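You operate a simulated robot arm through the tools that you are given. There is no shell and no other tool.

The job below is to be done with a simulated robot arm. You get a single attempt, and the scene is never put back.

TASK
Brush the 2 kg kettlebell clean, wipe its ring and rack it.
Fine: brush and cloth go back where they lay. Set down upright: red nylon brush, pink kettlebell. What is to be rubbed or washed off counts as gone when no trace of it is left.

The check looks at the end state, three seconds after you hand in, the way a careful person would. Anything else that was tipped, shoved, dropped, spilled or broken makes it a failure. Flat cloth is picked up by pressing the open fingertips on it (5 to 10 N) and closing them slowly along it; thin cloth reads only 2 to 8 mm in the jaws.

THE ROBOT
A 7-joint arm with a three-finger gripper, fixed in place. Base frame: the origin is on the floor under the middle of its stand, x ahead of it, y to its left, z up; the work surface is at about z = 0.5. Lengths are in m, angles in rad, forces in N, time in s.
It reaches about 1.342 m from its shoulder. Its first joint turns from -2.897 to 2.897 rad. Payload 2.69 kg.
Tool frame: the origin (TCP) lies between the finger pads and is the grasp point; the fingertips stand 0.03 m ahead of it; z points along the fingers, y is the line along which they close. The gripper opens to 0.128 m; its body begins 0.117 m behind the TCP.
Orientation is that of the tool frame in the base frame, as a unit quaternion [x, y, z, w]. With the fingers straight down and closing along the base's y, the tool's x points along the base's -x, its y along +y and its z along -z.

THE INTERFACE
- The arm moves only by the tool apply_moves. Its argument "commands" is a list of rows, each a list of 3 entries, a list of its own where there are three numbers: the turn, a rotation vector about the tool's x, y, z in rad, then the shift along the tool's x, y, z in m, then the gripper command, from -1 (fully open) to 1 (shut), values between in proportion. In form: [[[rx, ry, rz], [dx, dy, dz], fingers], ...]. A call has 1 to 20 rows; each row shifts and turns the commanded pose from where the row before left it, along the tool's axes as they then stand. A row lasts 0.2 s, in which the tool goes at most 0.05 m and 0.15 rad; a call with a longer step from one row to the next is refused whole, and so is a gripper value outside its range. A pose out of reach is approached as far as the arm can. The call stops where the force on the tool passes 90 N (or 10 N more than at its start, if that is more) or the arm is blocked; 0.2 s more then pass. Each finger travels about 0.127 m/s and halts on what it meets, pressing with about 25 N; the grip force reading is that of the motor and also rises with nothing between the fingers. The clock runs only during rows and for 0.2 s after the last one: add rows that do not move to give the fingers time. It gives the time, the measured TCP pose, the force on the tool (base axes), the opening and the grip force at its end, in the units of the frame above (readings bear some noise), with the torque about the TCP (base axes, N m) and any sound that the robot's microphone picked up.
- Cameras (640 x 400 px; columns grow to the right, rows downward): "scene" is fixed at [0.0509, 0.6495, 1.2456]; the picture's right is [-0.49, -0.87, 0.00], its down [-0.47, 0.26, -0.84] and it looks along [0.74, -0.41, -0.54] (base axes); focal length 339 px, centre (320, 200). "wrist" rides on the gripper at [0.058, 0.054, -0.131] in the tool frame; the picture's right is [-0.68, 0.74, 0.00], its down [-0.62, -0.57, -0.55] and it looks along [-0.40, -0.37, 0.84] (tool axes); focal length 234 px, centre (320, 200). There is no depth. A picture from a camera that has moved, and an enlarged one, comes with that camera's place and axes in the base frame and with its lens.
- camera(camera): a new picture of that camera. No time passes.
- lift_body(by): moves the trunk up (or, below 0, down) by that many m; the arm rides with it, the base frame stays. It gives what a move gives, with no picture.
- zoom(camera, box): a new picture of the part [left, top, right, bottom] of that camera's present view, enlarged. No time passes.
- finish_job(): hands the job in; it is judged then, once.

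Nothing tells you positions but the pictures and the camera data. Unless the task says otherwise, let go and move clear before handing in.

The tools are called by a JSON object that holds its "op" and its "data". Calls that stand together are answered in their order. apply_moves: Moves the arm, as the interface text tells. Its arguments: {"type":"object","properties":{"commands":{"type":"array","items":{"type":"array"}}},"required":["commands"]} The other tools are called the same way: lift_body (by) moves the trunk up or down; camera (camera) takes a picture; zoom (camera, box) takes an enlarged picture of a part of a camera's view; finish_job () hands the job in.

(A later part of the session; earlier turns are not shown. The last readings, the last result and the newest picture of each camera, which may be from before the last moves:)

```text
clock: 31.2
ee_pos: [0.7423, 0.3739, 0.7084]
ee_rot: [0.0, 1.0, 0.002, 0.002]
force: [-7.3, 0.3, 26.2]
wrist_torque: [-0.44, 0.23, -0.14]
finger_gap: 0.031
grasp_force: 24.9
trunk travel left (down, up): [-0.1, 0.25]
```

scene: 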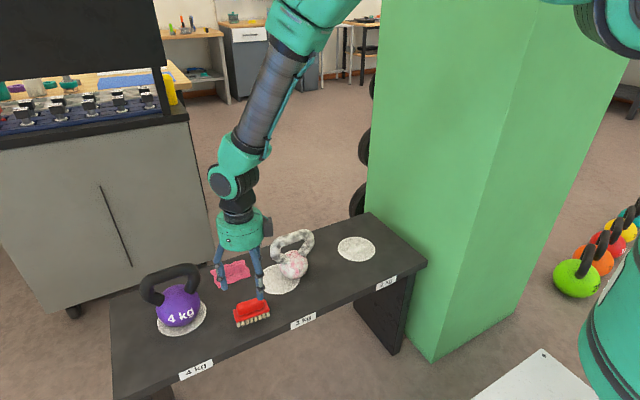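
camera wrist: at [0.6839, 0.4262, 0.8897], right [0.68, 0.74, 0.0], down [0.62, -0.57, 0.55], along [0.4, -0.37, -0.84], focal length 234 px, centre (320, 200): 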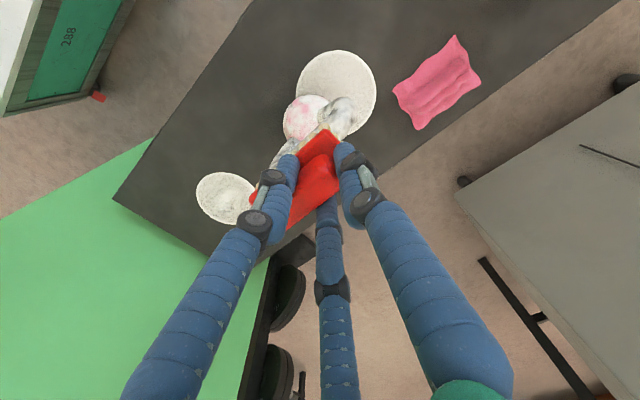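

Contact is stiff: 3 mm further gave 26 N. I'll back off to light pressure and stroke along the bar.

{"op": "apply_moves", "data": {"commands": [[[0, 0, 0], [0, 0, -0.0018], 1], [[0, 0, 0], [0, 0, 0], 1]]}}

{"op": "apply_moves", "data": {"commands": [[[0, 0, 0], [0, 0.01, 0], 1], [[0, 0, 0], [0, 0.01, 0], 1], [[0, 0, 0], [0, 0.01, 0], 1], [[0, 0, 0], [0, -0.01, 0], 1], [[0, 0, 0], [0, -0.01, 0], 1], [[0, 0, 0], [0, -0.01, 0], 1], [[0, 0, 0], [0, 0, 0], 1]]}}

{"op": "zoom", "data": {"camera": "scene", "box": [250, 190, 350, 290]}}

```text
clock: 31.8
ee_pos: [0.7413, 0.3733, 0.7076]
ee_rot: [0.0, 1.0, 0.001, 0.001]
force: [-1.6, 4.3, 18.4]
wrist_torque: [0.21, -0.05, -0.01]
finger_gap: 0.031
grasp_force: 24.8
trunk travel left (down, up): [-0.1, 0.25]
```

```text
clock: 33.4
ee_pos: [0.7421, 0.3732, 0.7081]
ee_rot: [0.0, 1.0, 0.001, 0.002]
force: [1.3, 13.9, 21.7]
wrist_torque: [1.22, -0.16, 0.12]
finger_gap: 0.031
grasp_force: 24.6
trunk travel left (down, up): [-0.1, 0.25]
```

```text
4.00 times, centred on (300, 240) of scene
camera zoom: at [0.0509, 0.6495, 1.2456], right [-0.49, -0.87, 0.0], down [-0.47, 0.26, -0.84], along [0.74, -0.41, -0.54], focal length 1357 px, centre (400, 40)
```

zoom: 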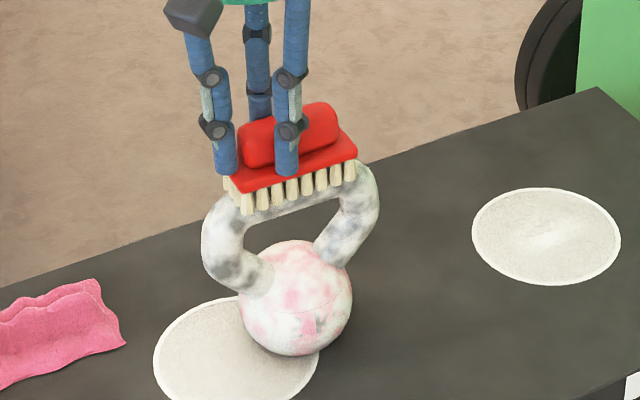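

{"op": "apply_moves", "data": {"commands": [[[0, 0, 0], [0, 0, -0.02], 1], [[0, 0, 0], [0, 0, -0.04], 1], [[0, 0, 0], [0, 0, 0], 1]]}}

{"op": "zoom", "data": {"camera": "scene", "box": [260, 220, 340, 290]}}

{"op": "zoom", "data": {"camera": "wrist", "box": [220, 40, 420, 240]}}

```text
clock: 34.2
ee_pos: [0.7422, 0.3743, 0.7684]
ee_rot: [0.0, 1.0, 0.001, 0.0]
force: [-0.2, -0.3, -0.8]
wrist_torque: [0.07, -0.01, -0.04]
finger_gap: 0.0307
grasp_force: 25.3
trunk travel left (down, up): [-0.1, 0.25]
```

```text
5.71 times, centred on (300, 255) of scene
camera zoom: at [0.0509, 0.6495, 1.2456], right [-0.49, -0.87, 0.0], down [-0.47, 0.26, -0.84], along [0.74, -0.41, -0.54], focal length 1939 px, centre (434, -114)
```

zoom: 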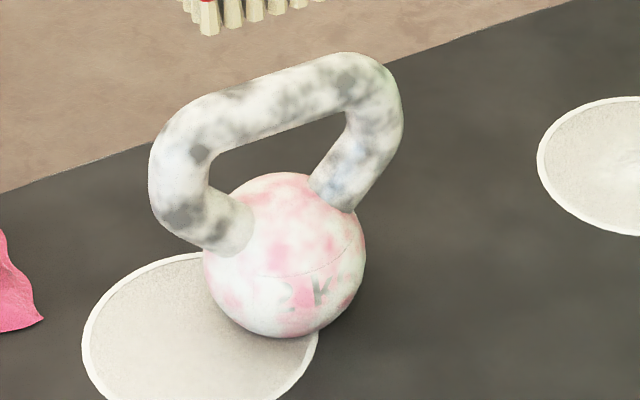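

```text
2.00 times, centred on (320, 140) of wrist
camera zoom: at [0.683, 0.427, 0.8992], right [0.68, 0.74, 0.0], down [0.62, -0.57, 0.55], along [0.4, -0.37, -0.84], focal length 468 px, centre (320, 320)
```

zoom: 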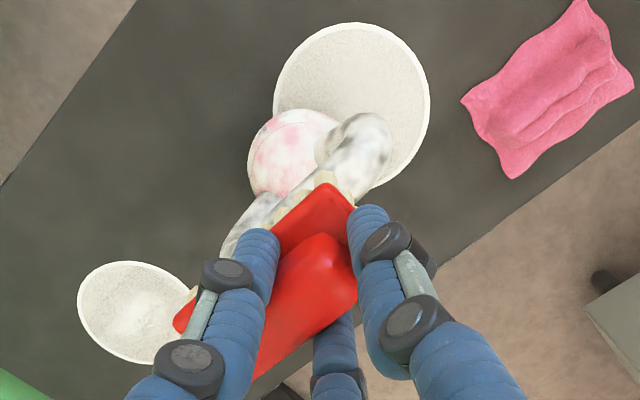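

{"op": "zoom", "data": {"camera": "scene", "box": [260, 220, 340, 300]}}

```text
5.00 times, centred on (300, 260) of scene
camera zoom: at [0.0509, 0.6495, 1.2456], right [-0.49, -0.87, 0.0], down [-0.47, 0.26, -0.84], along [0.74, -0.41, -0.54], focal length 1696 px, centre (420, -100)
```

zoom: 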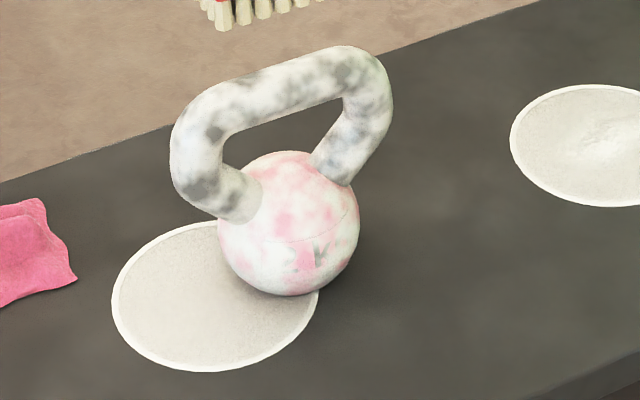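

The chalk looks unchanged after that light stroke. I'll try a more vigorous set of strokes and compare.

{"op": "apply_moves", "data": {"commands": [[[0, 0, 0], [0, 0, 0.04], 1], [[0, 0, 0], [0, 0, 0.018], 1], [[0, 0, 0], [0, 0, 0.003], 1], [[0, 0, 0], [0, 0, 0], 1]]}}

{"op": "apply_moves", "data": {"commands": [[[0, 0, 0], [0, 0.02, 0], 1], [[0, 0, 0], [0, 0.02, 0], 1], [[0, 0, 0], [0, -0.02, 0], 1], [[0, 0, 0], [0, -0.02, 0], 1], [[0, 0, 0], [0, -0.02, 0], 1], [[0, 0, 0], [0, -0.02, 0], 1], [[0, 0, 0], [0, 0.02, 0], 1], [[0, 0, 0], [0, 0.02, 0], 1], [[0, 0, 0], [0.01, 0, 0], 1], [[0, 0, 0], [-0.01, 0, 0], 1], [[0, 0, 0], [-0.01, 0, 0], 1], [[0, 0, 0], [0.01, 0, 0], 1]]}}

{"op": "apply_moves", "data": {"commands": [[[0, 0, 0], [0, 0, -0.03], 1], [[0, 0, 0], [0, 0, -0.04], 1], [[0, 0, 0], [0.04, 0, 0], 1], [[0, 0, 0], [0.04, 0, 0], 1], [[0, 0, 0], [0.02, 0, 0], 1], [[0, 0, 0], [0, 0, 0], 1]]}}

{"op": "zoom", "data": {"camera": "scene", "box": [260, 220, 340, 300]}}

{"op": "zoom", "data": {"camera": "wrist", "box": [220, 40, 420, 240]}}

```text
clock: 35.2
ee_pos: [0.7427, 0.3734, 0.7075]
ee_rot: [0.0, 1.0, 0.001, 0.001]
force: [-5.9, -4.2, 20.9]
wrist_torque: [-0.98, 0.15, -0.18]
finger_gap: 0.0308
grasp_force: 25.3
trunk travel left (down, up): [-0.1, 0.25]
```

```text
clock: 37.8
ee_pos: [0.7423, 0.3733, 0.7076]
ee_rot: [0.0, 1.0, 0.002, 0.002]
force: [3.7, 8.6, 37.5]
wrist_torque: [-0.55, -0.61, 0.19]
finger_gap: 0.0307
grasp_force: 24.7
trunk travel left (down, up): [-0.1, 0.25]
```

```text
clock: 39.2
ee_pos: [0.6417, 0.3734, 0.7753]
ee_rot: [0.0, 1.0, 0.002, 0.0]
force: [-0.1, -1.0, -1.3]
wrist_torque: [0.03, -0.03, 0.01]
finger_gap: 0.0304
grasp_force: 24.9
trunk travel left (down, up): [-0.1, 0.25]
```

```text
5.00 times, centred on (300, 260) of scene
camera zoom: at [0.0509, 0.6495, 1.2456], right [-0.49, -0.87, 0.0], down [-0.47, 0.26, -0.84], along [0.74, -0.41, -0.54], focal length 1696 px, centre (420, -100)
```

zoom: 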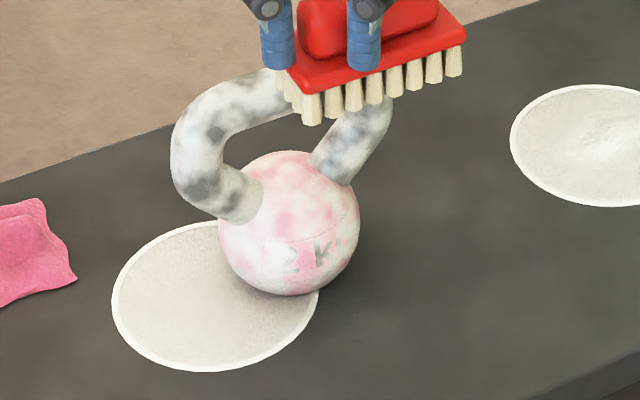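

```text
2.00 times, centred on (320, 140) of wrist
camera zoom: at [0.5828, 0.427, 0.9075], right [0.68, 0.74, 0.0], down [0.62, -0.57, 0.55], along [0.4, -0.37, -0.84], focal length 468 px, centre (320, 320)
```

zoom: 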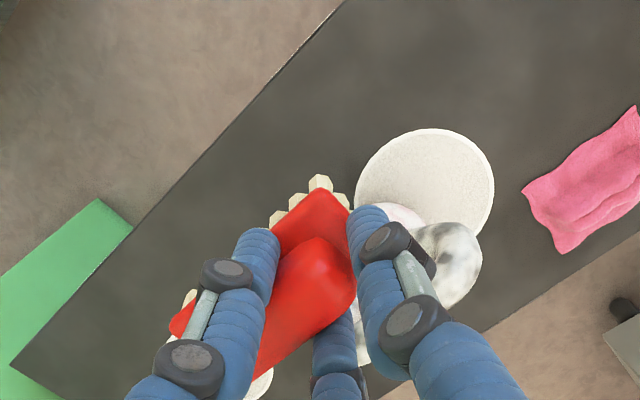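

Rubbing does work: the "2 K" lettering is showing more, so the chalk fades over the whole kettlebell as I brush. I'll continue with a longer series of strokes.

{"op": "apply_moves", "data": {"commands": [[[0, 0, 0], [-0.04, 0, 0], 1], [[0, 0, 0], [-0.04, 0, 0], 1], [[0, 0, 0], [-0.02, 0, 0.03], 1], [[0, 0, 0], [0, 0, 0.034], 1], [[0, 0, 0], [0, 0, 0.003], 1], [[0, 0, 0], [0, 0, 0], 1]]}}

{"op": "apply_moves", "data": {"commands": [[[0, 0, 0], [0, 0.02, 0], 1], [[0, 0, 0], [0, 0.02, 0], 1], [[0, 0, 0], [0, -0.02, 0], 1], [[0, 0, 0], [0, -0.02, 0], 1], [[0, 0, 0], [0, -0.02, 0], 1], [[0, 0, 0], [0, -0.02, 0], 1], [[0, 0, 0], [0, 0.02, 0], 1], [[0, 0, 0], [0, 0.02, 0], 1], [[0, 0, 0], [0, 0.02, 0], 1], [[0, 0, 0], [0, 0.02, 0], 1], [[0, 0, 0], [0, -0.02, 0], 1], [[0, 0, 0], [0, -0.02, 0], 1], [[0, 0, 0], [0, -0.02, 0], 1], [[0, 0, 0], [0, -0.02, 0], 1], [[0, 0, 0], [0, 0.02, 0], 1], [[0, 0, 0], [0, 0.02, 0], 1]]}}

{"op": "zoom", "data": {"camera": "scene", "box": [260, 220, 340, 300]}}

```text
clock: 40.6
ee_pos: [0.7432, 0.3748, 0.7094]
ee_rot: [0.001, 1.0, 0.0, 0.0]
force: [1.0, 0.6, -1.0]
wrist_torque: [0.06, 0.0, -0.02]
finger_gap: 0.0306
grasp_force: 25.0
trunk travel left (down, up): [-0.1, 0.25]
```

```text
clock: 44.0
ee_pos: [0.7431, 0.3736, 0.7102]
ee_rot: [0.001, 1.0, 0.001, 0.0]
force: [-0.4, -0.4, -0.9]
wrist_torque: [0.07, 0.04, -0.03]
finger_gap: 0.0306
grasp_force: 24.6
trunk travel left (down, up): [-0.1, 0.25]
```

```text
5.00 times, centred on (300, 260) of scene
camera zoom: at [0.0509, 0.6495, 1.2456], right [-0.49, -0.87, 0.0], down [-0.47, 0.26, -0.84], along [0.74, -0.41, -0.54], focal length 1696 px, centre (420, -100)
```

zoom: 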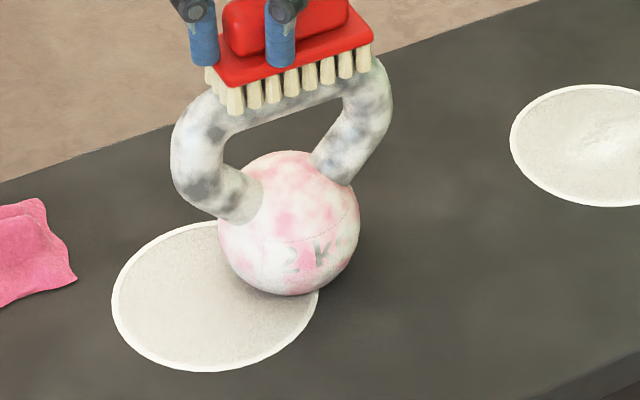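

That pass was just above contact. I'll lower by 2 mm and stroke again.

{"op": "apply_moves", "data": {"commands": [[[0, 0, 0], [0, 0, 0.002], 1], [[0, 0, 0], [0, 0, 0], 1]]}}

{"op": "apply_moves", "data": {"commands": [[[0, 0, 0], [0, 0.02, 0], 1], [[0, 0, 0], [0, 0.02, 0], 1], [[0, 0, 0], [0, -0.02, 0], 1], [[0, 0, 0], [0, -0.02, 0], 1], [[0, 0, 0], [0, -0.02, 0], 1], [[0, 0, 0], [0, -0.02, 0], 1], [[0, 0, 0], [0, 0.02, 0], 1], [[0, 0, 0], [0, 0.02, 0], 1], [[0, 0, 0], [0, 0.02, 0], 1], [[0, 0, 0], [0, 0.02, 0], 1], [[0, 0, 0], [0, -0.02, 0], 1], [[0, 0, 0], [0, -0.02, 0], 1], [[0, 0, 0], [0, -0.02, 0], 1], [[0, 0, 0], [0, -0.02, 0], 1], [[0, 0, 0], [0, 0.02, 0], 1], [[0, 0, 0], [0, 0.02, 0], 1]]}}

{"op": "zoom", "data": {"camera": "scene", "box": [260, 220, 340, 300]}}

```text
clock: 44.6
ee_pos: [0.7422, 0.3729, 0.7088]
ee_rot: [0.0, 1.0, 0.001, 0.001]
force: [-1.5, 2.4, 4.6]
wrist_torque: [-0.25, 0.02, -0.1]
finger_gap: 0.0311
grasp_force: 25.3
trunk travel left (down, up): [-0.1, 0.25]
```

```text
clock: 45.9
ee_pos: [0.7545, 0.3523, 0.7222]
ee_rot: [0.0, 1.0, 0.007, 0.011]
force: [1.7, 5.7, 18.6]
wrist_torque: [0.25, -0.33, 0.05]
finger_gap: 0.0309
grasp_force: 25.3
trunk travel left (down, up): [-0.1, 0.25]
stopped in row 6: the force on the tool passed its limit at 95 N (the readings are from after the stop); the commanded pose is now the measured one
```

```text
5.00 times, centred on (300, 260) of scene
camera zoom: at [0.0509, 0.6495, 1.2456], right [-0.49, -0.87, 0.0], down [-0.47, 0.26, -0.84], along [0.74, -0.41, -0.54], focal length 1696 px, centre (420, -100)
```

zoom: 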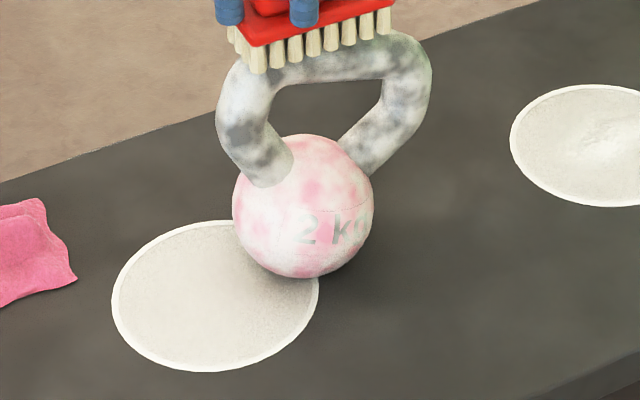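

The brush caught on the handle and the kettlebell has shifted or leaned. I'll look carefully before doing anything else.

{"op": "camera", "data": {"camera": "scene"}}

{"op": "zoom", "data": {"camera": "scene", "box": [230, 150, 390, 310]}}

{"op": "camera", "data": {"camera": "wrist"}}

```text
taken
```

scene: 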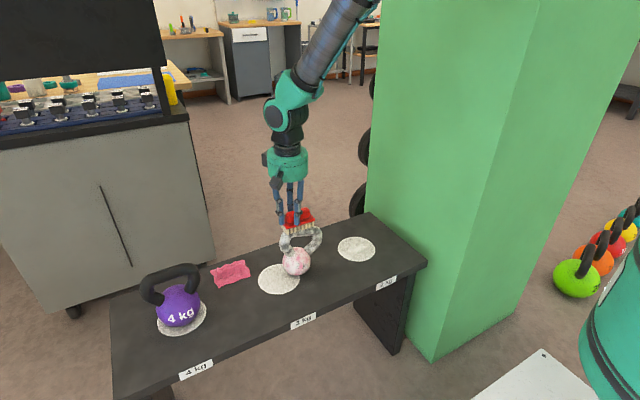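

```text
2.50 times, centred on (310, 230) of scene
camera zoom: at [0.0509, 0.6495, 1.2456], right [-0.49, -0.87, 0.0], down [-0.47, 0.26, -0.84], along [0.74, -0.41, -0.54], focal length 848 px, centre (345, 125)
```

zoom: 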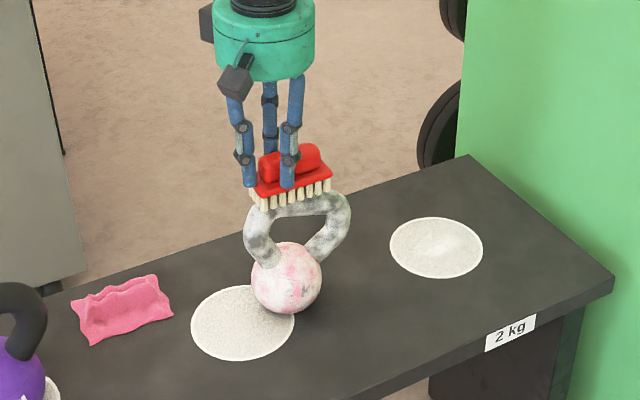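

```text
taken
camera wrist: at [0.6914, 0.4046, 0.8522], right [0.68, 0.74, 0.03], down [0.6, -0.57, 0.56], along [0.42, -0.36, -0.83], focal length 234 px, centre (320, 200)
```

wrist: 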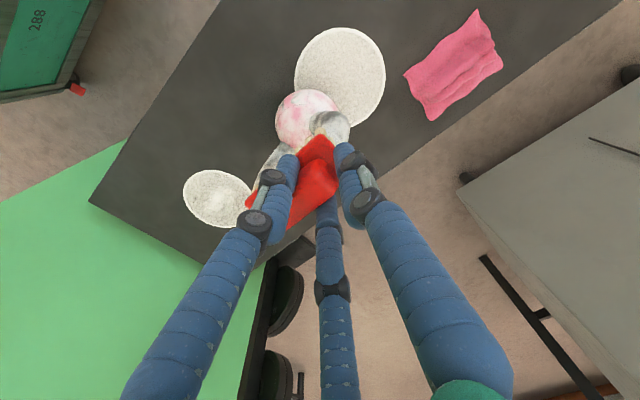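

The kettlebell is tilted toward −y but still on its base edge, with the brush pressing on the raised handle end. I'll ease the brush back toward +y in small steps so that friction and gravity bring it upright.

{"op": "apply_moves", "data": {"commands": [[[0, 0, 0], [0, 0.003, 0], 1], [[0, 0, 0], [0, 0.003, 0], 1], [[0, 0, 0], [0, 0.003, 0], 1]]}}

{"op": "zoom", "data": {"camera": "scene", "box": [260, 220, 340, 300]}}

```text
clock: 46.7
ee_pos: [0.7514, 0.3603, 0.7207]
ee_rot: [0.001, 1.0, 0.005, 0.011]
force: [2.4, 9.2, 31.7]
wrist_torque: [0.45, -0.41, 0.05]
finger_gap: 0.0308
grasp_force: 25.0
trunk travel left (down, up): [-0.1, 0.25]
```

```text
5.00 times, centred on (300, 260) of scene
camera zoom: at [0.0509, 0.6495, 1.2456], right [-0.49, -0.87, 0.0], down [-0.47, 0.26, -0.84], along [0.74, -0.41, -0.54], focal length 1696 px, centre (420, -100)
```

zoom: 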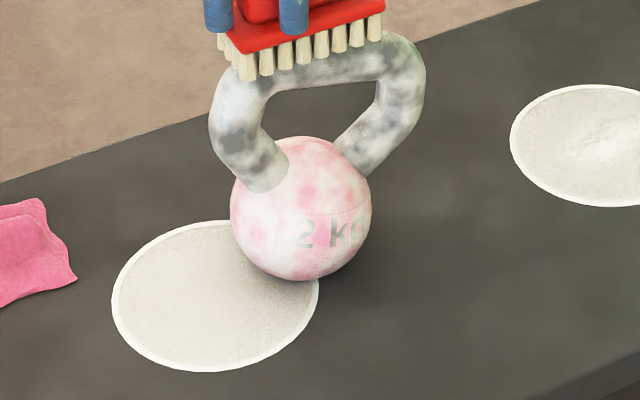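

{"op": "apply_moves", "data": {"commands": [[[0, 0, 0], [0, 0.004, -0.001], 1], [[0, 0, 0], [0, 0.004, -0.001], 1], [[0, 0, 0], [0, 0.004, -0.001], 1]]}}

{"op": "zoom", "data": {"camera": "scene", "box": [260, 220, 340, 300]}}

```text
clock: 47.5
ee_pos: [0.7495, 0.3699, 0.7194]
ee_rot: [0.0, 1.0, 0.004, 0.007]
force: [-1.3, 4.2, 5.0]
wrist_torque: [0.22, -0.07, 0.04]
finger_gap: 0.0311
grasp_force: 25.1
trunk travel left (down, up): [-0.1, 0.25]
```

```text
5.00 times, centred on (300, 260) of scene
camera zoom: at [0.0509, 0.6495, 1.2456], right [-0.49, -0.87, 0.0], down [-0.47, 0.26, -0.84], along [0.74, -0.41, -0.54], focal length 1696 px, centre (420, -100)
```

zoom: 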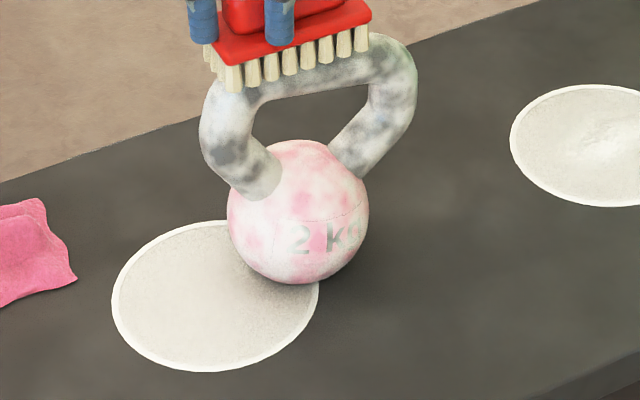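

{"op": "apply_moves", "data": {"commands": [[[0, 0, 0], [0, 0.004, 0], 1], [[0, 0, 0], [0, 0.004, 0], 1], [[0, 0, 0], [0, 0.004, -0.001], 1], [[0, 0, 0], [0, 0, 0], 1]]}}

{"op": "zoom", "data": {"camera": "scene", "box": [260, 220, 340, 300]}}

```text
clock: 48.5
ee_pos: [0.7512, 0.382, 0.7223]
ee_rot: [0.0, 1.0, 0.005, 0.008]
force: [-0.3, 1.0, -1.3]
wrist_torque: [0.03, 0.03, -0.04]
finger_gap: 0.0309
grasp_force: 25.0
trunk travel left (down, up): [-0.1, 0.25]
```

```text
5.00 times, centred on (300, 260) of scene
camera zoom: at [0.0509, 0.6495, 1.2456], right [-0.49, -0.87, 0.0], down [-0.47, 0.26, -0.84], along [0.74, -0.41, -0.54], focal length 1696 px, centre (420, -100)
```

zoom: 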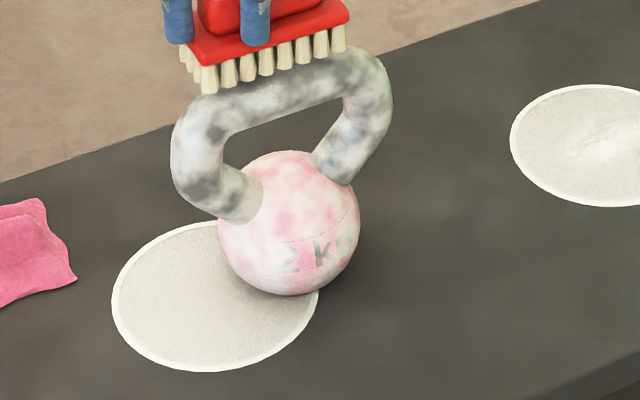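

The kettlebell is upright again in its original place. Stroking the tall handle makes it tip, so I'll brush low on the ball from the front instead, with the tool pitched about 60° forward. I'll back off and reorient.

{"op": "apply_moves", "data": {"commands": [[[0, 0, 0], [0, 0, -0.025], 1], [[0, 0, 0], [0, 0, -0.03], 1], [[0.01, 0, 0], [0.035, -0.005, 0], 1], [[0, 0, 0], [0.035, -0.005, 0], 1], [[0, 0, 0], [0.035, -0.005, 0], 1], [[0, 0, 0], [0.035, -0.004, 0], 1], [[0, -0.1473, 0], [0, 0, 0], 1], [[0, -0.1473, 0], [0, 0, 0], 1], [[0, -0.1473, 0], [0, 0, 0], 1], [[0, -0.1473, 0], [0, 0, 0], 1], [[0, -0.1473, 0], [0, 0, 0], 1], [[0, -0.1473, 0], [0, 0, 0], 1], [[0, -0.1473, 0], [0, 0, 0], 1], [[0, 0, 0], [0, 0, 0], 1]]}}

{"op": "camera", "data": {"camera": "scene"}}

{"op": "camera", "data": {"camera": "wrist"}}

```text
clock: 51.5
ee_pos: [0.6106, 0.3639, 0.7748]
ee_rot: [0.0, 0.866, 0.0, 0.501]
force: [0.4, 1.0, -0.4]
wrist_torque: [0.02, 0.05, -0.03]
finger_gap: 0.0306
grasp_force: 24.9
trunk travel left (down, up): [-0.1, 0.25]
```

```text
taken
```

scene: 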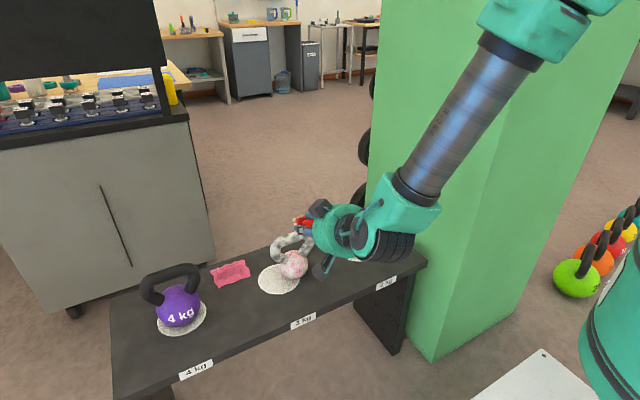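

```text
taken
camera wrist: at [0.4669, 0.4174, 0.7903], right [0.34, 0.74, 0.59], down [-0.17, -0.57, 0.81], along [0.93, -0.37, -0.07], focal length 234 px, centre (320, 200)
```

wrist: 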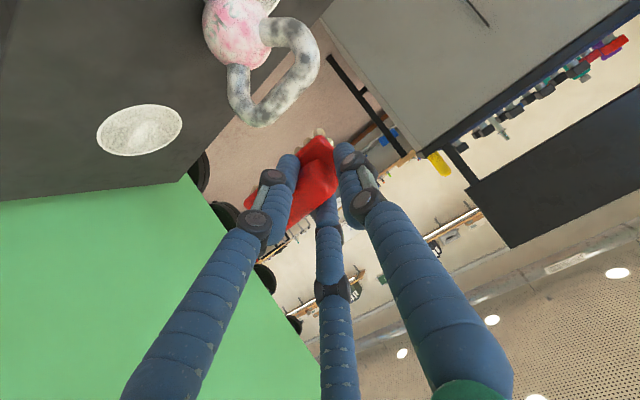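

{"op": "apply_moves", "data": {"commands": [[[0, 0, 0], [0.0269, 0, 0.0206], 1], [[0, 0, 0], [0.0269, 0, 0.0206], 1], [[0, 0, 0], [0.0269, 0, 0.0206], 1], [[0, 0, 0], [0.0269, 0, 0.0206], 1], [[0, 0, 0], [0.0269, 0, 0.0206], 1], [[0, 0, 0], [0, 0, 0], 1]]}}

{"op": "camera", "data": {"camera": "scene"}}

{"op": "camera", "data": {"camera": "wrist"}}

{"op": "zoom", "data": {"camera": "scene", "box": [240, 200, 360, 320]}}

```text
clock: 52.9
ee_pos: [0.6313, 0.3641, 0.6058]
ee_rot: [0.0, 0.866, 0.0, 0.5]
force: [-0.5, -0.1, -1.1]
wrist_torque: [-0.01, 0.01, 0.01]
finger_gap: 0.0305
grasp_force: 25.1
trunk travel left (down, up): [-0.1, 0.25]
```

```text
taken
```

scene: 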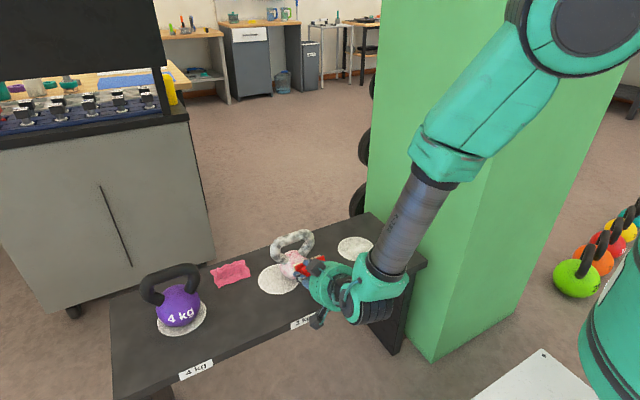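

```text
taken
camera wrist: at [0.4885, 0.4162, 0.6213], right [0.34, 0.74, 0.59], down [-0.17, -0.57, 0.81], along [0.93, -0.37, -0.07], focal length 234 px, centre (320, 200)
```

wrist: 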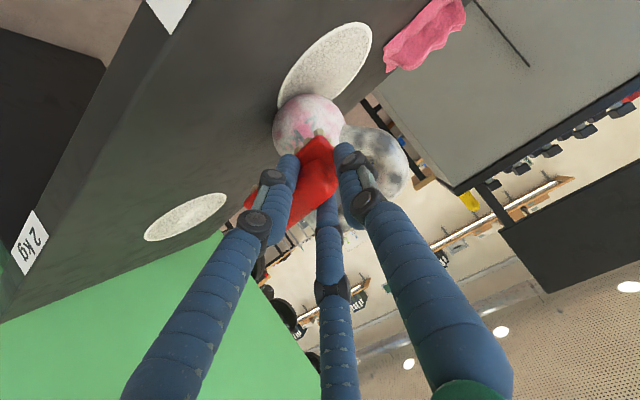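

```text
3.33 times, centred on (300, 260) of scene
camera zoom: at [0.0509, 0.6495, 1.2456], right [-0.49, -0.87, 0.0], down [-0.47, 0.26, -0.84], along [0.74, -0.41, -0.54], focal length 1131 px, centre (387, 0)
```

zoom: 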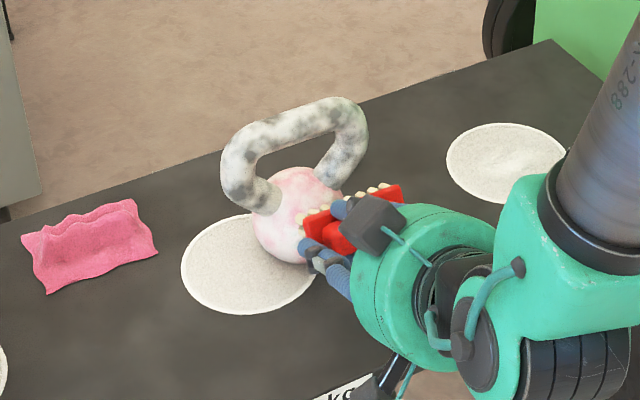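

{"op": "apply_moves", "data": {"commands": [[[0, 0, 0], [0, 0, 0.012], 1], [[0, 0, 0], [0, 0, 0.008], 1], [[0, 0, 0], [0, 0, 0], 1]]}}

{"op": "apply_moves", "data": {"commands": [[[0, 0, 0], [0, 0, 0.003], 1], [[0, 0, 0], [0, 0, 0], 1]]}}

{"op": "apply_moves", "data": {"commands": [[[0, 0, 0], [0, 0, 0.002], 1], [[0, 0, 0], [0, 0, 0], 1]]}}

```text
clock: 53.7
ee_pos: [0.6496, 0.364, 0.5982]
ee_rot: [0.0, 0.866, 0.0, 0.501]
force: [0.3, 0.6, -1.6]
wrist_torque: [0.02, 0.04, -0.02]
finger_gap: 0.0306
grasp_force: 24.7
trunk travel left (down, up): [-0.1, 0.25]
```

```text
clock: 54.3
ee_pos: [0.6517, 0.364, 0.5966]
ee_rot: [-0.001, 0.866, 0.001, 0.5]
force: [-0.1, 0.0, -2.0]
wrist_torque: [-0.01, 0.01, 0.01]
finger_gap: 0.0311
grasp_force: 24.8
trunk travel left (down, up): [-0.1, 0.25]
```

```text
clock: 54.9
ee_pos: [0.6541, 0.364, 0.5954]
ee_rot: [0.0, 0.866, 0.0, 0.5]
force: [-0.1, -0.5, -1.1]
wrist_torque: [0.01, 0.06, -0.01]
finger_gap: 0.031
grasp_force: 25.3
trunk travel left (down, up): [-0.1, 0.25]
```

{"op": "apply_moves", "data": {"commands": [[[0, 0, 0], [0, 0, 0.002], 1], [[0, 0, 0], [0, 0, 0], 1]]}}

{"op": "apply_moves", "data": {"commands": [[[0, 0, 0], [0, 0, 0.002], 1], [[0, 0, 0], [0, 0, 0], 1]]}}

{"op": "apply_moves", "data": {"commands": [[[0, 0, 0], [0, 0, 0.001], 1], [[0, 0, 0], [0, 0, 0], 1]]}}

```text
clock: 55.5
ee_pos: [0.6551, 0.3635, 0.5938]
ee_rot: [0.0, 0.866, 0.0, 0.5]
force: [0.7, 0.3, -0.1]
wrist_torque: [0.02, 0.07, -0.01]
finger_gap: 0.0308
grasp_force: 25.2
trunk travel left (down, up): [-0.1, 0.25]
```

```text
clock: 56.1
ee_pos: [0.6569, 0.3635, 0.5932]
ee_rot: [0.0, 0.866, 0.001, 0.499]
force: [-0.6, 0.3, -0.7]
wrist_torque: [0.03, 0.04, -0.01]
finger_gap: 0.0308
grasp_force: 24.7
trunk travel left (down, up): [-0.1, 0.25]
```

```text
clock: 56.7
ee_pos: [0.6576, 0.3641, 0.5933]
ee_rot: [-0.001, 0.866, 0.001, 0.501]
force: [0.0, -0.3, -0.4]
wrist_torque: [0.0, 0.04, 0.02]
finger_gap: 0.0308
grasp_force: 24.8
trunk travel left (down, up): [-0.1, 0.25]
```

{"op": "apply_moves", "data": {"commands": [[[0, 0, 0], [0, 0, 0.0015], 1], [[0, 0, 0], [0, 0, 0], 1]]}}

{"op": "apply_moves", "data": {"commands": [[[0, 0, 0], [0, 0, 0.0015], 1], [[0, 0, 0], [0, 0, 0], 1]]}}

{"op": "zoom", "data": {"camera": "scene", "box": [260, 220, 340, 300]}}

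{"op": "zoom", "data": {"camera": "wrist", "box": [240, 60, 420, 200]}}

```text
clock: 57.3
ee_pos: [0.6589, 0.3637, 0.5911]
ee_rot: [0.0, 0.866, 0.0, 0.5]
force: [-0.1, 0.1, 0.1]
wrist_torque: [0.04, 0.03, 0.0]
finger_gap: 0.0306
grasp_force: 24.9
trunk travel left (down, up): [-0.1, 0.25]
```

```text
clock: 57.9
ee_pos: [0.6605, 0.3643, 0.5896]
ee_rot: [0.0, 0.865, 0.0, 0.501]
force: [1.6, -0.2, -1.8]
wrist_torque: [0.0, 0.03, -0.02]
finger_gap: 0.0307
grasp_force: 25.0
trunk travel left (down, up): [-0.1, 0.25]
```

```text
5.00 times, centred on (300, 260) of scene
camera zoom: at [0.0509, 0.6495, 1.2456], right [-0.49, -0.87, 0.0], down [-0.47, 0.26, -0.84], along [0.74, -0.41, -0.54], focal length 1696 px, centre (420, -100)
```

zoom: 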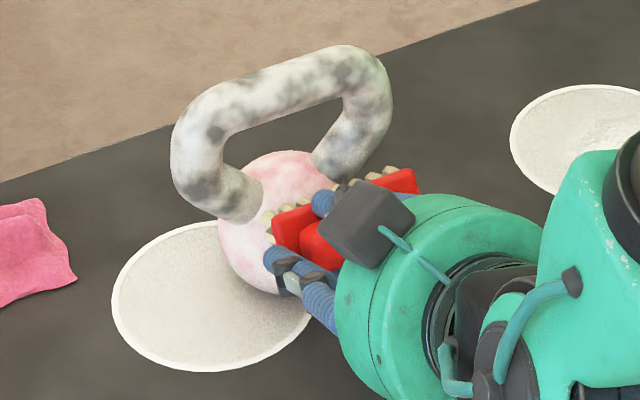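

```text
2.86 times, centred on (330, 130) of wrist
camera zoom: at [0.5177, 0.4171, 0.6055], right [0.34, 0.74, 0.59], down [-0.17, -0.57, 0.81], along [0.93, -0.37, -0.07], focal length 669 px, centre (291, 400)
```

zoom: 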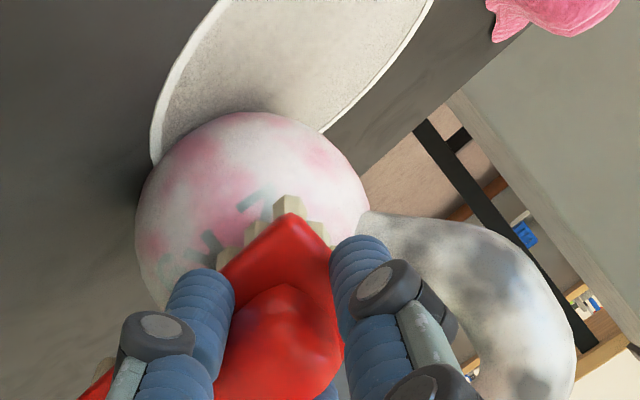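

{"op": "apply_moves", "data": {"commands": [[[0, 0, 0], [0, 0, 0.0015], 1], [[0, 0, 0], [0, 0, 0], 1]]}}

{"op": "apply_moves", "data": {"commands": [[[0, 0, 0], [0, 0, 0.0015], 1], [[0, 0, 0], [0, 0, 0], 1]]}}

{"op": "apply_moves", "data": {"commands": [[[0, 0, 0], [0, 0, 0.001], 1], [[0, 0, 0], [0, 0, 0], 1]]}}

```text
clock: 58.5
ee_pos: [0.6624, 0.3651, 0.5909]
ee_rot: [0.0, 0.865, 0.0, 0.501]
force: [-0.6, -0.2, -0.2]
wrist_torque: [0.0, 0.03, -0.02]
finger_gap: 0.0307
grasp_force: 25.2
trunk travel left (down, up): [-0.1, 0.25]
```

```text
clock: 59.1
ee_pos: [0.6637, 0.3639, 0.5883]
ee_rot: [-0.001, 0.866, 0.001, 0.501]
force: [-0.2, 0.5, -0.7]
wrist_torque: [-0.01, 0.03, 0.0]
finger_gap: 0.0304
grasp_force: 25.6
trunk travel left (down, up): [-0.1, 0.25]
```

```text
clock: 59.7
ee_pos: [0.664, 0.3639, 0.5881]
ee_rot: [0.0, 0.866, 0.0, 0.5]
force: [0.3, 0.0, -2.1]
wrist_torque: [0.01, 0.04, 0.0]
finger_gap: 0.0306
grasp_force: 25.4
trunk travel left (down, up): [-0.1, 0.25]
```

{"op": "apply_moves", "data": {"commands": [[[0, 0, 0], [0, 0, 0.002], 1], [[0, 0, 0], [0, 0, 0], 1]]}}

{"op": "apply_moves", "data": {"commands": [[[0, 0, 0], [0, 0, 0.0015], 1], [[0, 0, 0], [0, 0, 0], 1]]}}

{"op": "apply_moves", "data": {"commands": [[[0, 0, 0], [0, 0, 0.001], 1], [[0, 0, 0], [0, 0, 0], 1]]}}

```text
clock: 60.3
ee_pos: [0.6659, 0.3639, 0.5875]
ee_rot: [0.0, 0.866, -0.001, 0.501]
force: [0.0, -0.3, -0.8]
wrist_torque: [0.02, 0.01, -0.01]
finger_gap: 0.0306
grasp_force: 25.0
trunk travel left (down, up): [-0.1, 0.25]
```

```text
clock: 60.9
ee_pos: [0.6674, 0.3637, 0.5879]
ee_rot: [0.0, 0.866, 0.0, 0.501]
force: [-12.2, 0.0, 9.1]
wrist_torque: [-0.06, 0.1, -0.09]
finger_gap: 0.031
grasp_force: 25.0
trunk travel left (down, up): [-0.1, 0.25]
```

```text
clock: 61.5
ee_pos: [0.667, 0.3627, 0.5872]
ee_rot: [0.0, 0.865, -0.001, 0.501]
force: [-25.5, 2.9, 16.5]
wrist_torque: [-0.11, 0.24, -0.17]
finger_gap: 0.0309
grasp_force: 25.2
trunk travel left (down, up): [-0.1, 0.25]
```

In contact, but too strong at 30 N. I'll back off about 1.5 mm and make short lateral strokes.

{"op": "apply_moves", "data": {"commands": [[[0, 0, 0], [0, 0, -0.0015], 1], [[0, 0, 0], [0, 0, 0], 1]]}}

{"op": "apply_moves", "data": {"commands": [[[0, 0, 0], [0, 0.008, 0], 1], [[0, 0, 0], [0, -0.008, 0], 1], [[0, 0, 0], [0, -0.008, 0], 1], [[0, 0, 0], [0, 0.008, 0], 1]]}}

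{"op": "zoom", "data": {"camera": "scene", "box": [260, 220, 340, 300]}}

{"op": "zoom", "data": {"camera": "wrist", "box": [240, 60, 420, 200]}}

```text
clock: 62.1
ee_pos: [0.6671, 0.3626, 0.5875]
ee_rot: [0.0, 0.865, 0.0, 0.501]
force: [-3.0, 2.0, -1.0]
wrist_torque: [0.07, 0.11, 0.06]
finger_gap: 0.0308
grasp_force: 24.8
trunk travel left (down, up): [-0.1, 0.25]
```

```text
clock: 63.1
ee_pos: [0.6666, 0.3635, 0.5876]
ee_rot: [0.0, 0.865, 0.0, 0.501]
force: [-2.1, -1.7, 0.7]
wrist_torque: [-0.02, 0.03, -0.04]
finger_gap: 0.0306
grasp_force: 25.3
trunk travel left (down, up): [-0.1, 0.25]
```

```text
5.00 times, centred on (300, 260) of scene
camera zoom: at [0.0509, 0.6495, 1.2456], right [-0.49, -0.87, 0.0], down [-0.47, 0.26, -0.84], along [0.74, -0.41, -0.54], focal length 1696 px, centre (420, -100)
```

zoom: 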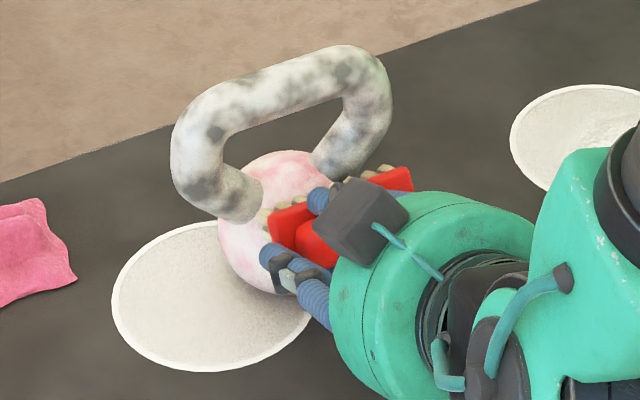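

```text
2.86 times, centred on (330, 130) of wrist
camera zoom: at [0.5241, 0.4168, 0.602], right [0.34, 0.74, 0.59], down [-0.17, -0.57, 0.81], along [0.93, -0.37, -0.07], focal length 669 px, centre (291, 400)
```

zoom: 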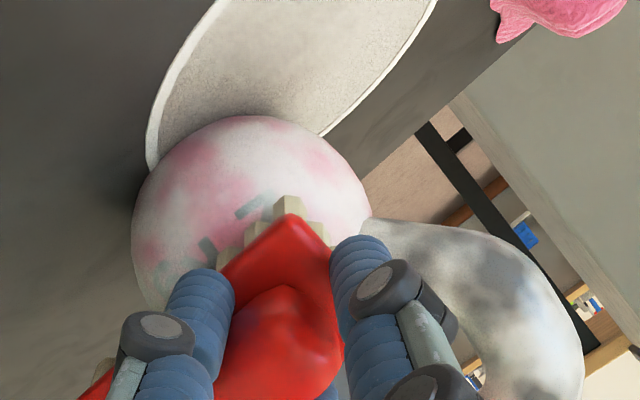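

The kettlebell hasn't moved. I'll add a little pressure and stroke more.

{"op": "apply_moves", "data": {"commands": [[[0, 0, 0], [0, 0, 0.0006], 1], [[0, 0, 0], [0, 0.01, 0], 1], [[0, 0, 0], [0, 0.01, 0], 1], [[0, 0, 0], [0, -0.01, 0], 1], [[0, 0, 0], [0, -0.01, 0], 1], [[0, 0, 0], [0, -0.01, 0], 1], [[0, 0, 0], [0, -0.01, 0], 1], [[0, 0, 0], [0, 0.01, 0], 1], [[0, 0, 0], [0, 0.01, 0], 1]]}}

{"op": "zoom", "data": {"camera": "scene", "box": [260, 220, 340, 300]}}

{"op": "zoom", "data": {"camera": "wrist", "box": [240, 60, 420, 200]}}

```text
clock: 65.1
ee_pos: [0.6673, 0.363, 0.586]
ee_rot: [0.0, 0.866, 0.0, 0.5]
force: [-11.1, 0.1, 0.1]
wrist_torque: [0.06, 0.31, -0.08]
finger_gap: 0.0308
grasp_force: 25.3
trunk travel left (down, up): [-0.1, 0.25]
```

```text
5.00 times, centred on (300, 260) of scene
camera zoom: at [0.0509, 0.6495, 1.2456], right [-0.49, -0.87, 0.0], down [-0.47, 0.26, -0.84], along [0.74, -0.41, -0.54], focal length 1696 px, centre (420, -100)
```

zoom: 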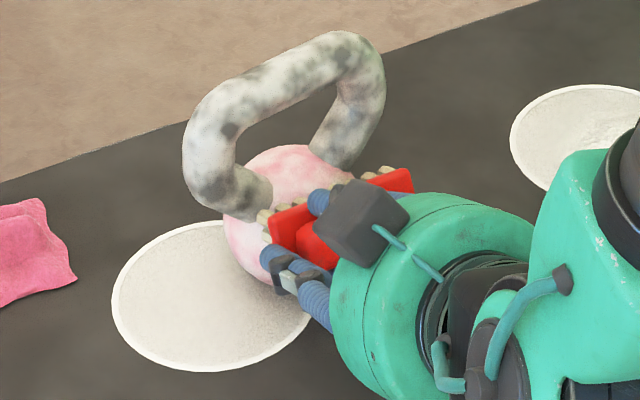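

```text
2.86 times, centred on (330, 130) of wrist
camera zoom: at [0.5241, 0.4166, 0.601], right [0.34, 0.74, 0.59], down [-0.17, -0.57, 0.81], along [0.93, -0.37, -0.07], focal length 669 px, centre (291, 400)
```

zoom: 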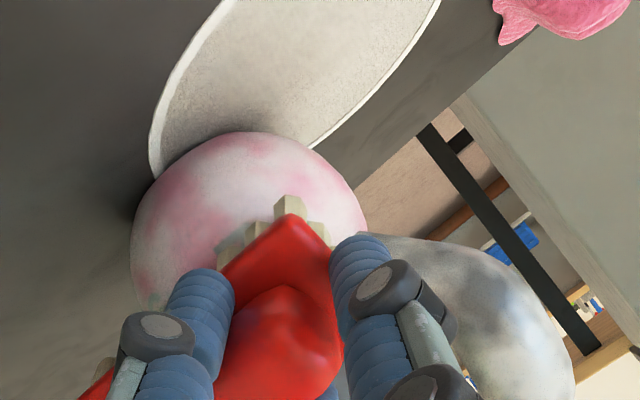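

The kettlebell yawed a little, but the chalk is fading (more pink). I'll back off and check it stands flat.

{"op": "apply_moves", "data": {"commands": [[[0, 0, 0], [0, 0, -0.004], 1], [[0, 0, 0], [0, 0, 0], 1]]}}

{"op": "zoom", "data": {"camera": "scene", "box": [260, 220, 340, 300]}}

{"op": "zoom", "data": {"camera": "wrist", "box": [240, 60, 420, 200]}}

```text
clock: 65.7
ee_pos: [0.6633, 0.3632, 0.589]
ee_rot: [0.001, 0.866, 0.0, 0.5]
force: [0.3, 0.4, -1.0]
wrist_torque: [-0.01, 0.02, 0.01]
finger_gap: 0.0306
grasp_force: 25.0
trunk travel left (down, up): [-0.1, 0.25]
```

```text
5.00 times, centred on (300, 260) of scene
camera zoom: at [0.0509, 0.6495, 1.2456], right [-0.49, -0.87, 0.0], down [-0.47, 0.26, -0.84], along [0.74, -0.41, -0.54], focal length 1696 px, centre (420, -100)
```

zoom: 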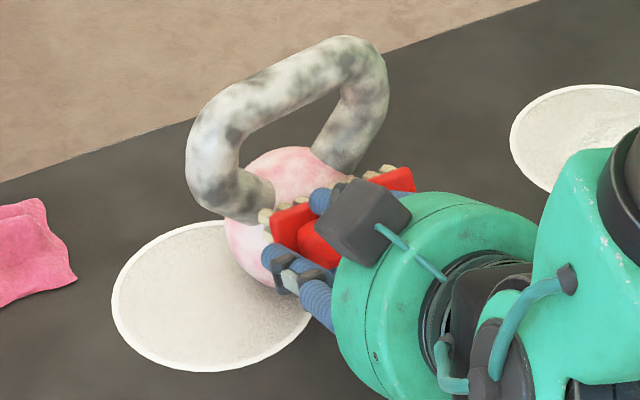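

```text
2.86 times, centred on (330, 130) of wrist
camera zoom: at [0.5211, 0.417, 0.6041], right [0.34, 0.74, 0.59], down [-0.17, -0.57, 0.81], along [0.93, -0.37, -0.07], focal length 669 px, centre (291, 400)
```

zoom: 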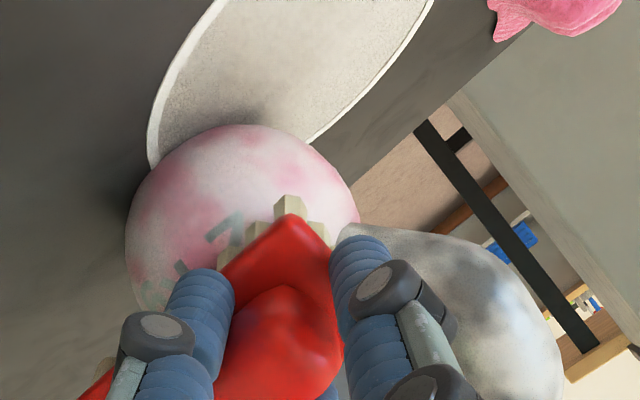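

{"op": "apply_moves", "data": {"commands": [[[0, 0, 0], [0, 0, -0.04], 1], [[0, 0, 0], [0, 0, -0.04], 1], [[0, 0, 0], [-0.04, 0, 0], 1], [[0, 0, 0], [-0.04, 0, 0], 1], [[0, 0, 0], [-0.04, 0, 0], 1], [[0, 0, 0], [0, 0, 0], 1]]}}

{"op": "zoom", "data": {"camera": "scene", "box": [260, 220, 340, 300]}}

{"op": "camera", "data": {"camera": "wrist"}}

```text
clock: 67.1
ee_pos: [0.6536, 0.3627, 0.7346]
ee_rot: [0.0, 0.865, 0.0, 0.501]
force: [0.1, -0.2, -0.6]
wrist_torque: [0.06, 0.04, 0.02]
finger_gap: 0.0306
grasp_force: 25.2
trunk travel left (down, up): [-0.1, 0.25]
```

```text
5.00 times, centred on (300, 260) of scene
camera zoom: at [0.0509, 0.6495, 1.2456], right [-0.49, -0.87, 0.0], down [-0.47, 0.26, -0.84], along [0.74, -0.41, -0.54], focal length 1696 px, centre (420, -100)
```

zoom: 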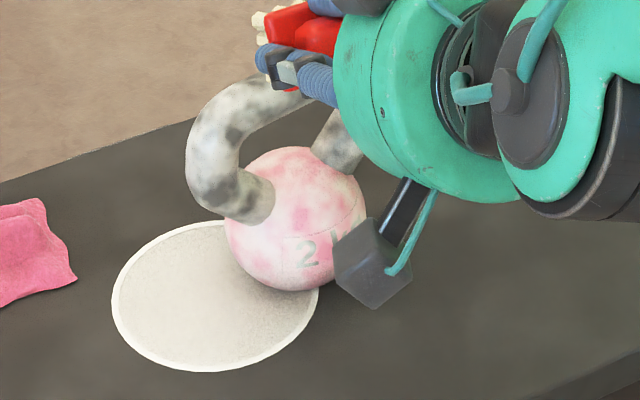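

```text
taken
camera wrist: at [0.5114, 0.4166, 0.7489], right [0.34, 0.74, 0.59], down [-0.17, -0.57, 0.81], along [0.93, -0.37, -0.07], focal length 234 px, centre (320, 200)
```

wrist: 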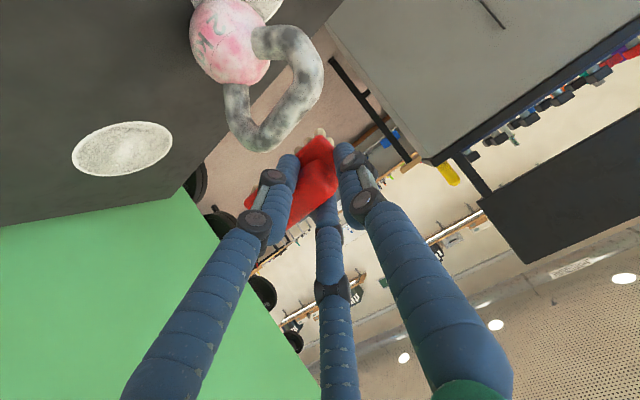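

The ball is now near (0.7475, 0.348, 0.536) and slightly yawed, with the chalk visibly thinner. I'll pitch at 45° for a steadier downward component and approach again, with lighter force.

{"op": "apply_moves", "data": {"commands": [[[0, 0.131, 0], [0, 0, 0], 1], [[0, 0.131, 0], [0, 0, 0], 1], [[0, 0, 0], [0.025, -0.002, 0.027], 1], [[0, 0, 0], [0.025, -0.002, 0.027], 1], [[0, 0, 0], [0.024, -0.002, 0.0276], 1], [[0, 0, 0], [0, 0, 0], 1]]}}

{"op": "apply_moves", "data": {"commands": [[[0, 0, 0], [0, 0, 0.01], 1], [[0, 0, 0], [0, 0, 0.005], 1], [[0, 0, 0], [0, 0, 0.003], 1], [[0, 0, 0], [0, 0, 0], 1]]}}

{"op": "zoom", "data": {"camera": "scene", "box": [250, 210, 350, 300]}}

{"op": "zoom", "data": {"camera": "wrist", "box": [220, 40, 420, 200]}}

```text
clock: 68.5
ee_pos: [0.6607, 0.3584, 0.6217]
ee_rot: [0.0, 0.924, 0.0, 0.383]
force: [0.8, -0.6, -2.0]
wrist_torque: [0.04, -0.01, 0.05]
finger_gap: 0.0307
grasp_force: 25.2
trunk travel left (down, up): [-0.1, 0.25]
```

```text
clock: 69.5
ee_pos: [0.6733, 0.3574, 0.6102]
ee_rot: [0.0, 0.924, 0.0, 0.383]
force: [0.0, 0.2, -1.0]
wrist_torque: [0.02, 0.02, 0.01]
finger_gap: 0.0308
grasp_force: 25.0
trunk travel left (down, up): [-0.1, 0.25]
```

```text
4.44 times, centred on (300, 255) of scene
camera zoom: at [0.0509, 0.6495, 1.2456], right [-0.49, -0.87, 0.0], down [-0.47, 0.26, -0.84], along [0.74, -0.41, -0.54], focal length 1508 px, centre (409, -44)
```

zoom: 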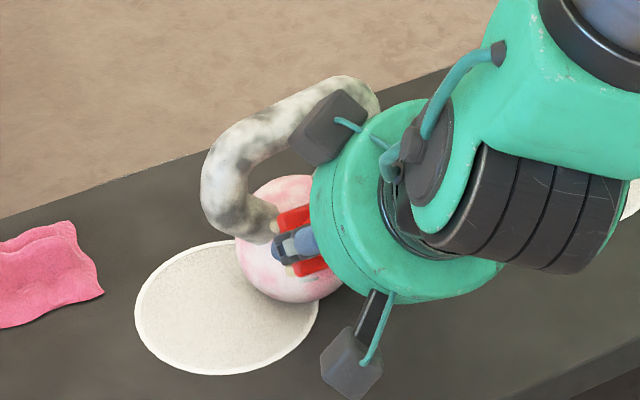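

```text
2.50 times, centred on (320, 120) of wrist
camera zoom: at [0.5381, 0.4118, 0.6609], right [0.48, 0.74, 0.48], down [0.05, -0.57, 0.82], along [0.88, -0.37, -0.3], focal length 585 px, centre (320, 400)
```

zoom: 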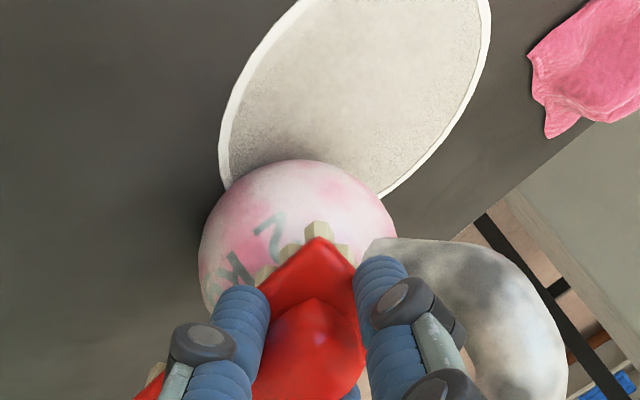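

{"op": "apply_moves", "data": {"commands": [[[0, 0, 0], [0, -0.008, 0], 1], [[0, 0, 0], [0, 0, 0.002], 1], [[0, 0, 0], [0, 0, 0], 1]]}}

{"op": "apply_moves", "data": {"commands": [[[0, 0, 0], [0, 0, 0.002], 1], [[0, 0, 0], [0, 0, 0], 1]]}}

{"op": "apply_moves", "data": {"commands": [[[0, 0, 0], [0, 0, 0.0015], 1], [[0, 0, 0], [0, 0, 0], 1]]}}

```text
clock: 70.3
ee_pos: [0.6748, 0.3509, 0.6095]
ee_rot: [0.0, 0.924, 0.0, 0.383]
force: [0.1, -0.3, -0.2]
wrist_torque: [0.03, 0.02, 0.03]
finger_gap: 0.0308
grasp_force: 24.6
trunk travel left (down, up): [-0.1, 0.25]
```

```text
clock: 70.9
ee_pos: [0.6769, 0.3489, 0.6077]
ee_rot: [0.0, 0.924, 0.0, 0.382]
force: [-0.2, 0.3, 0.1]
wrist_torque: [0.04, 0.04, 0.03]
finger_gap: 0.0307
grasp_force: 24.8
trunk travel left (down, up): [-0.1, 0.25]
```

```text
clock: 71.5
ee_pos: [0.6767, 0.3496, 0.6062]
ee_rot: [0.0, 0.924, -0.001, 0.382]
force: [-0.1, -0.1, -0.1]
wrist_torque: [-0.01, 0.03, 0.0]
finger_gap: 0.0308
grasp_force: 24.3
trunk travel left (down, up): [-0.1, 0.25]
```

{"op": "apply_moves", "data": {"commands": [[[0, 0, 0], [0, 0, 0.0015], 1], [[0, 0, 0], [0, 0, 0], 1]]}}

{"op": "apply_moves", "data": {"commands": [[[0, 0, 0], [0, 0, 0.001], 1], [[0, 0, 0], [0, 0, 0], 1]]}}

{"op": "apply_moves", "data": {"commands": [[[0, 0, 0], [0, 0, 0.001], 1], [[0, 0, 0], [0, 0, 0], 1]]}}

```text
clock: 72.1
ee_pos: [0.6788, 0.3502, 0.605]
ee_rot: [0.0, 0.924, 0.0, 0.383]
force: [-0.7, -1.0, -1.4]
wrist_torque: [0.05, 0.01, 0.01]
finger_gap: 0.0309
grasp_force: 25.3
trunk travel left (down, up): [-0.1, 0.25]
```

```text
clock: 72.7
ee_pos: [0.6786, 0.35, 0.6041]
ee_rot: [0.0, 0.924, 0.0, 0.383]
force: [-0.1, 0.0, -1.2]
wrist_torque: [0.0, 0.02, 0.0]
finger_gap: 0.0308
grasp_force: 25.0
trunk travel left (down, up): [-0.1, 0.25]
```

```text
clock: 73.3
ee_pos: [0.6784, 0.3483, 0.6037]
ee_rot: [0.0, 0.924, 0.0, 0.382]
force: [-0.5, 1.2, -1.2]
wrist_torque: [0.03, 0.02, 0.0]
finger_gap: 0.0308
grasp_force: 24.5
trunk travel left (down, up): [-0.1, 0.25]
```

{"op": "apply_moves", "data": {"commands": [[[0, 0, 0], [0, 0, 0.001], 1], [[0, 0, 0], [0, 0, 0], 1]]}}

{"op": "apply_moves", "data": {"commands": [[[0, 0, 0], [0, 0, 0.001], 1], [[0, 0, 0], [0, 0, 0], 1]]}}

{"op": "apply_moves", "data": {"commands": [[[0, 0, 0], [0, 0, 0.001], 1], [[0, 0, 0], [0, 0, 0], 1]]}}

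```text
clock: 73.9
ee_pos: [0.6791, 0.3494, 0.6046]
ee_rot: [0.0, 0.924, 0.0, 0.383]
force: [-7.6, -1.2, 7.0]
wrist_torque: [0.06, -0.12, -0.06]
finger_gap: 0.031
grasp_force: 24.6
trunk travel left (down, up): [-0.1, 0.25]
```

```text
clock: 74.5
ee_pos: [0.6799, 0.3497, 0.6039]
ee_rot: [0.0, 0.923, 0.0, 0.384]
force: [-22.9, -2.2, 18.2]
wrist_torque: [0.06, -0.06, -0.04]
finger_gap: 0.0307
grasp_force: 24.7
trunk travel left (down, up): [-0.1, 0.25]
```

```text
clock: 75.1
ee_pos: [0.6798, 0.3485, 0.6037]
ee_rot: [0.0, 0.923, 0.0, 0.384]
force: [-33.9, -1.1, 31.7]
wrist_torque: [-0.03, -0.1, -0.11]
finger_gap: 0.0307
grasp_force: 25.1
trunk travel left (down, up): [-0.1, 0.25]
```

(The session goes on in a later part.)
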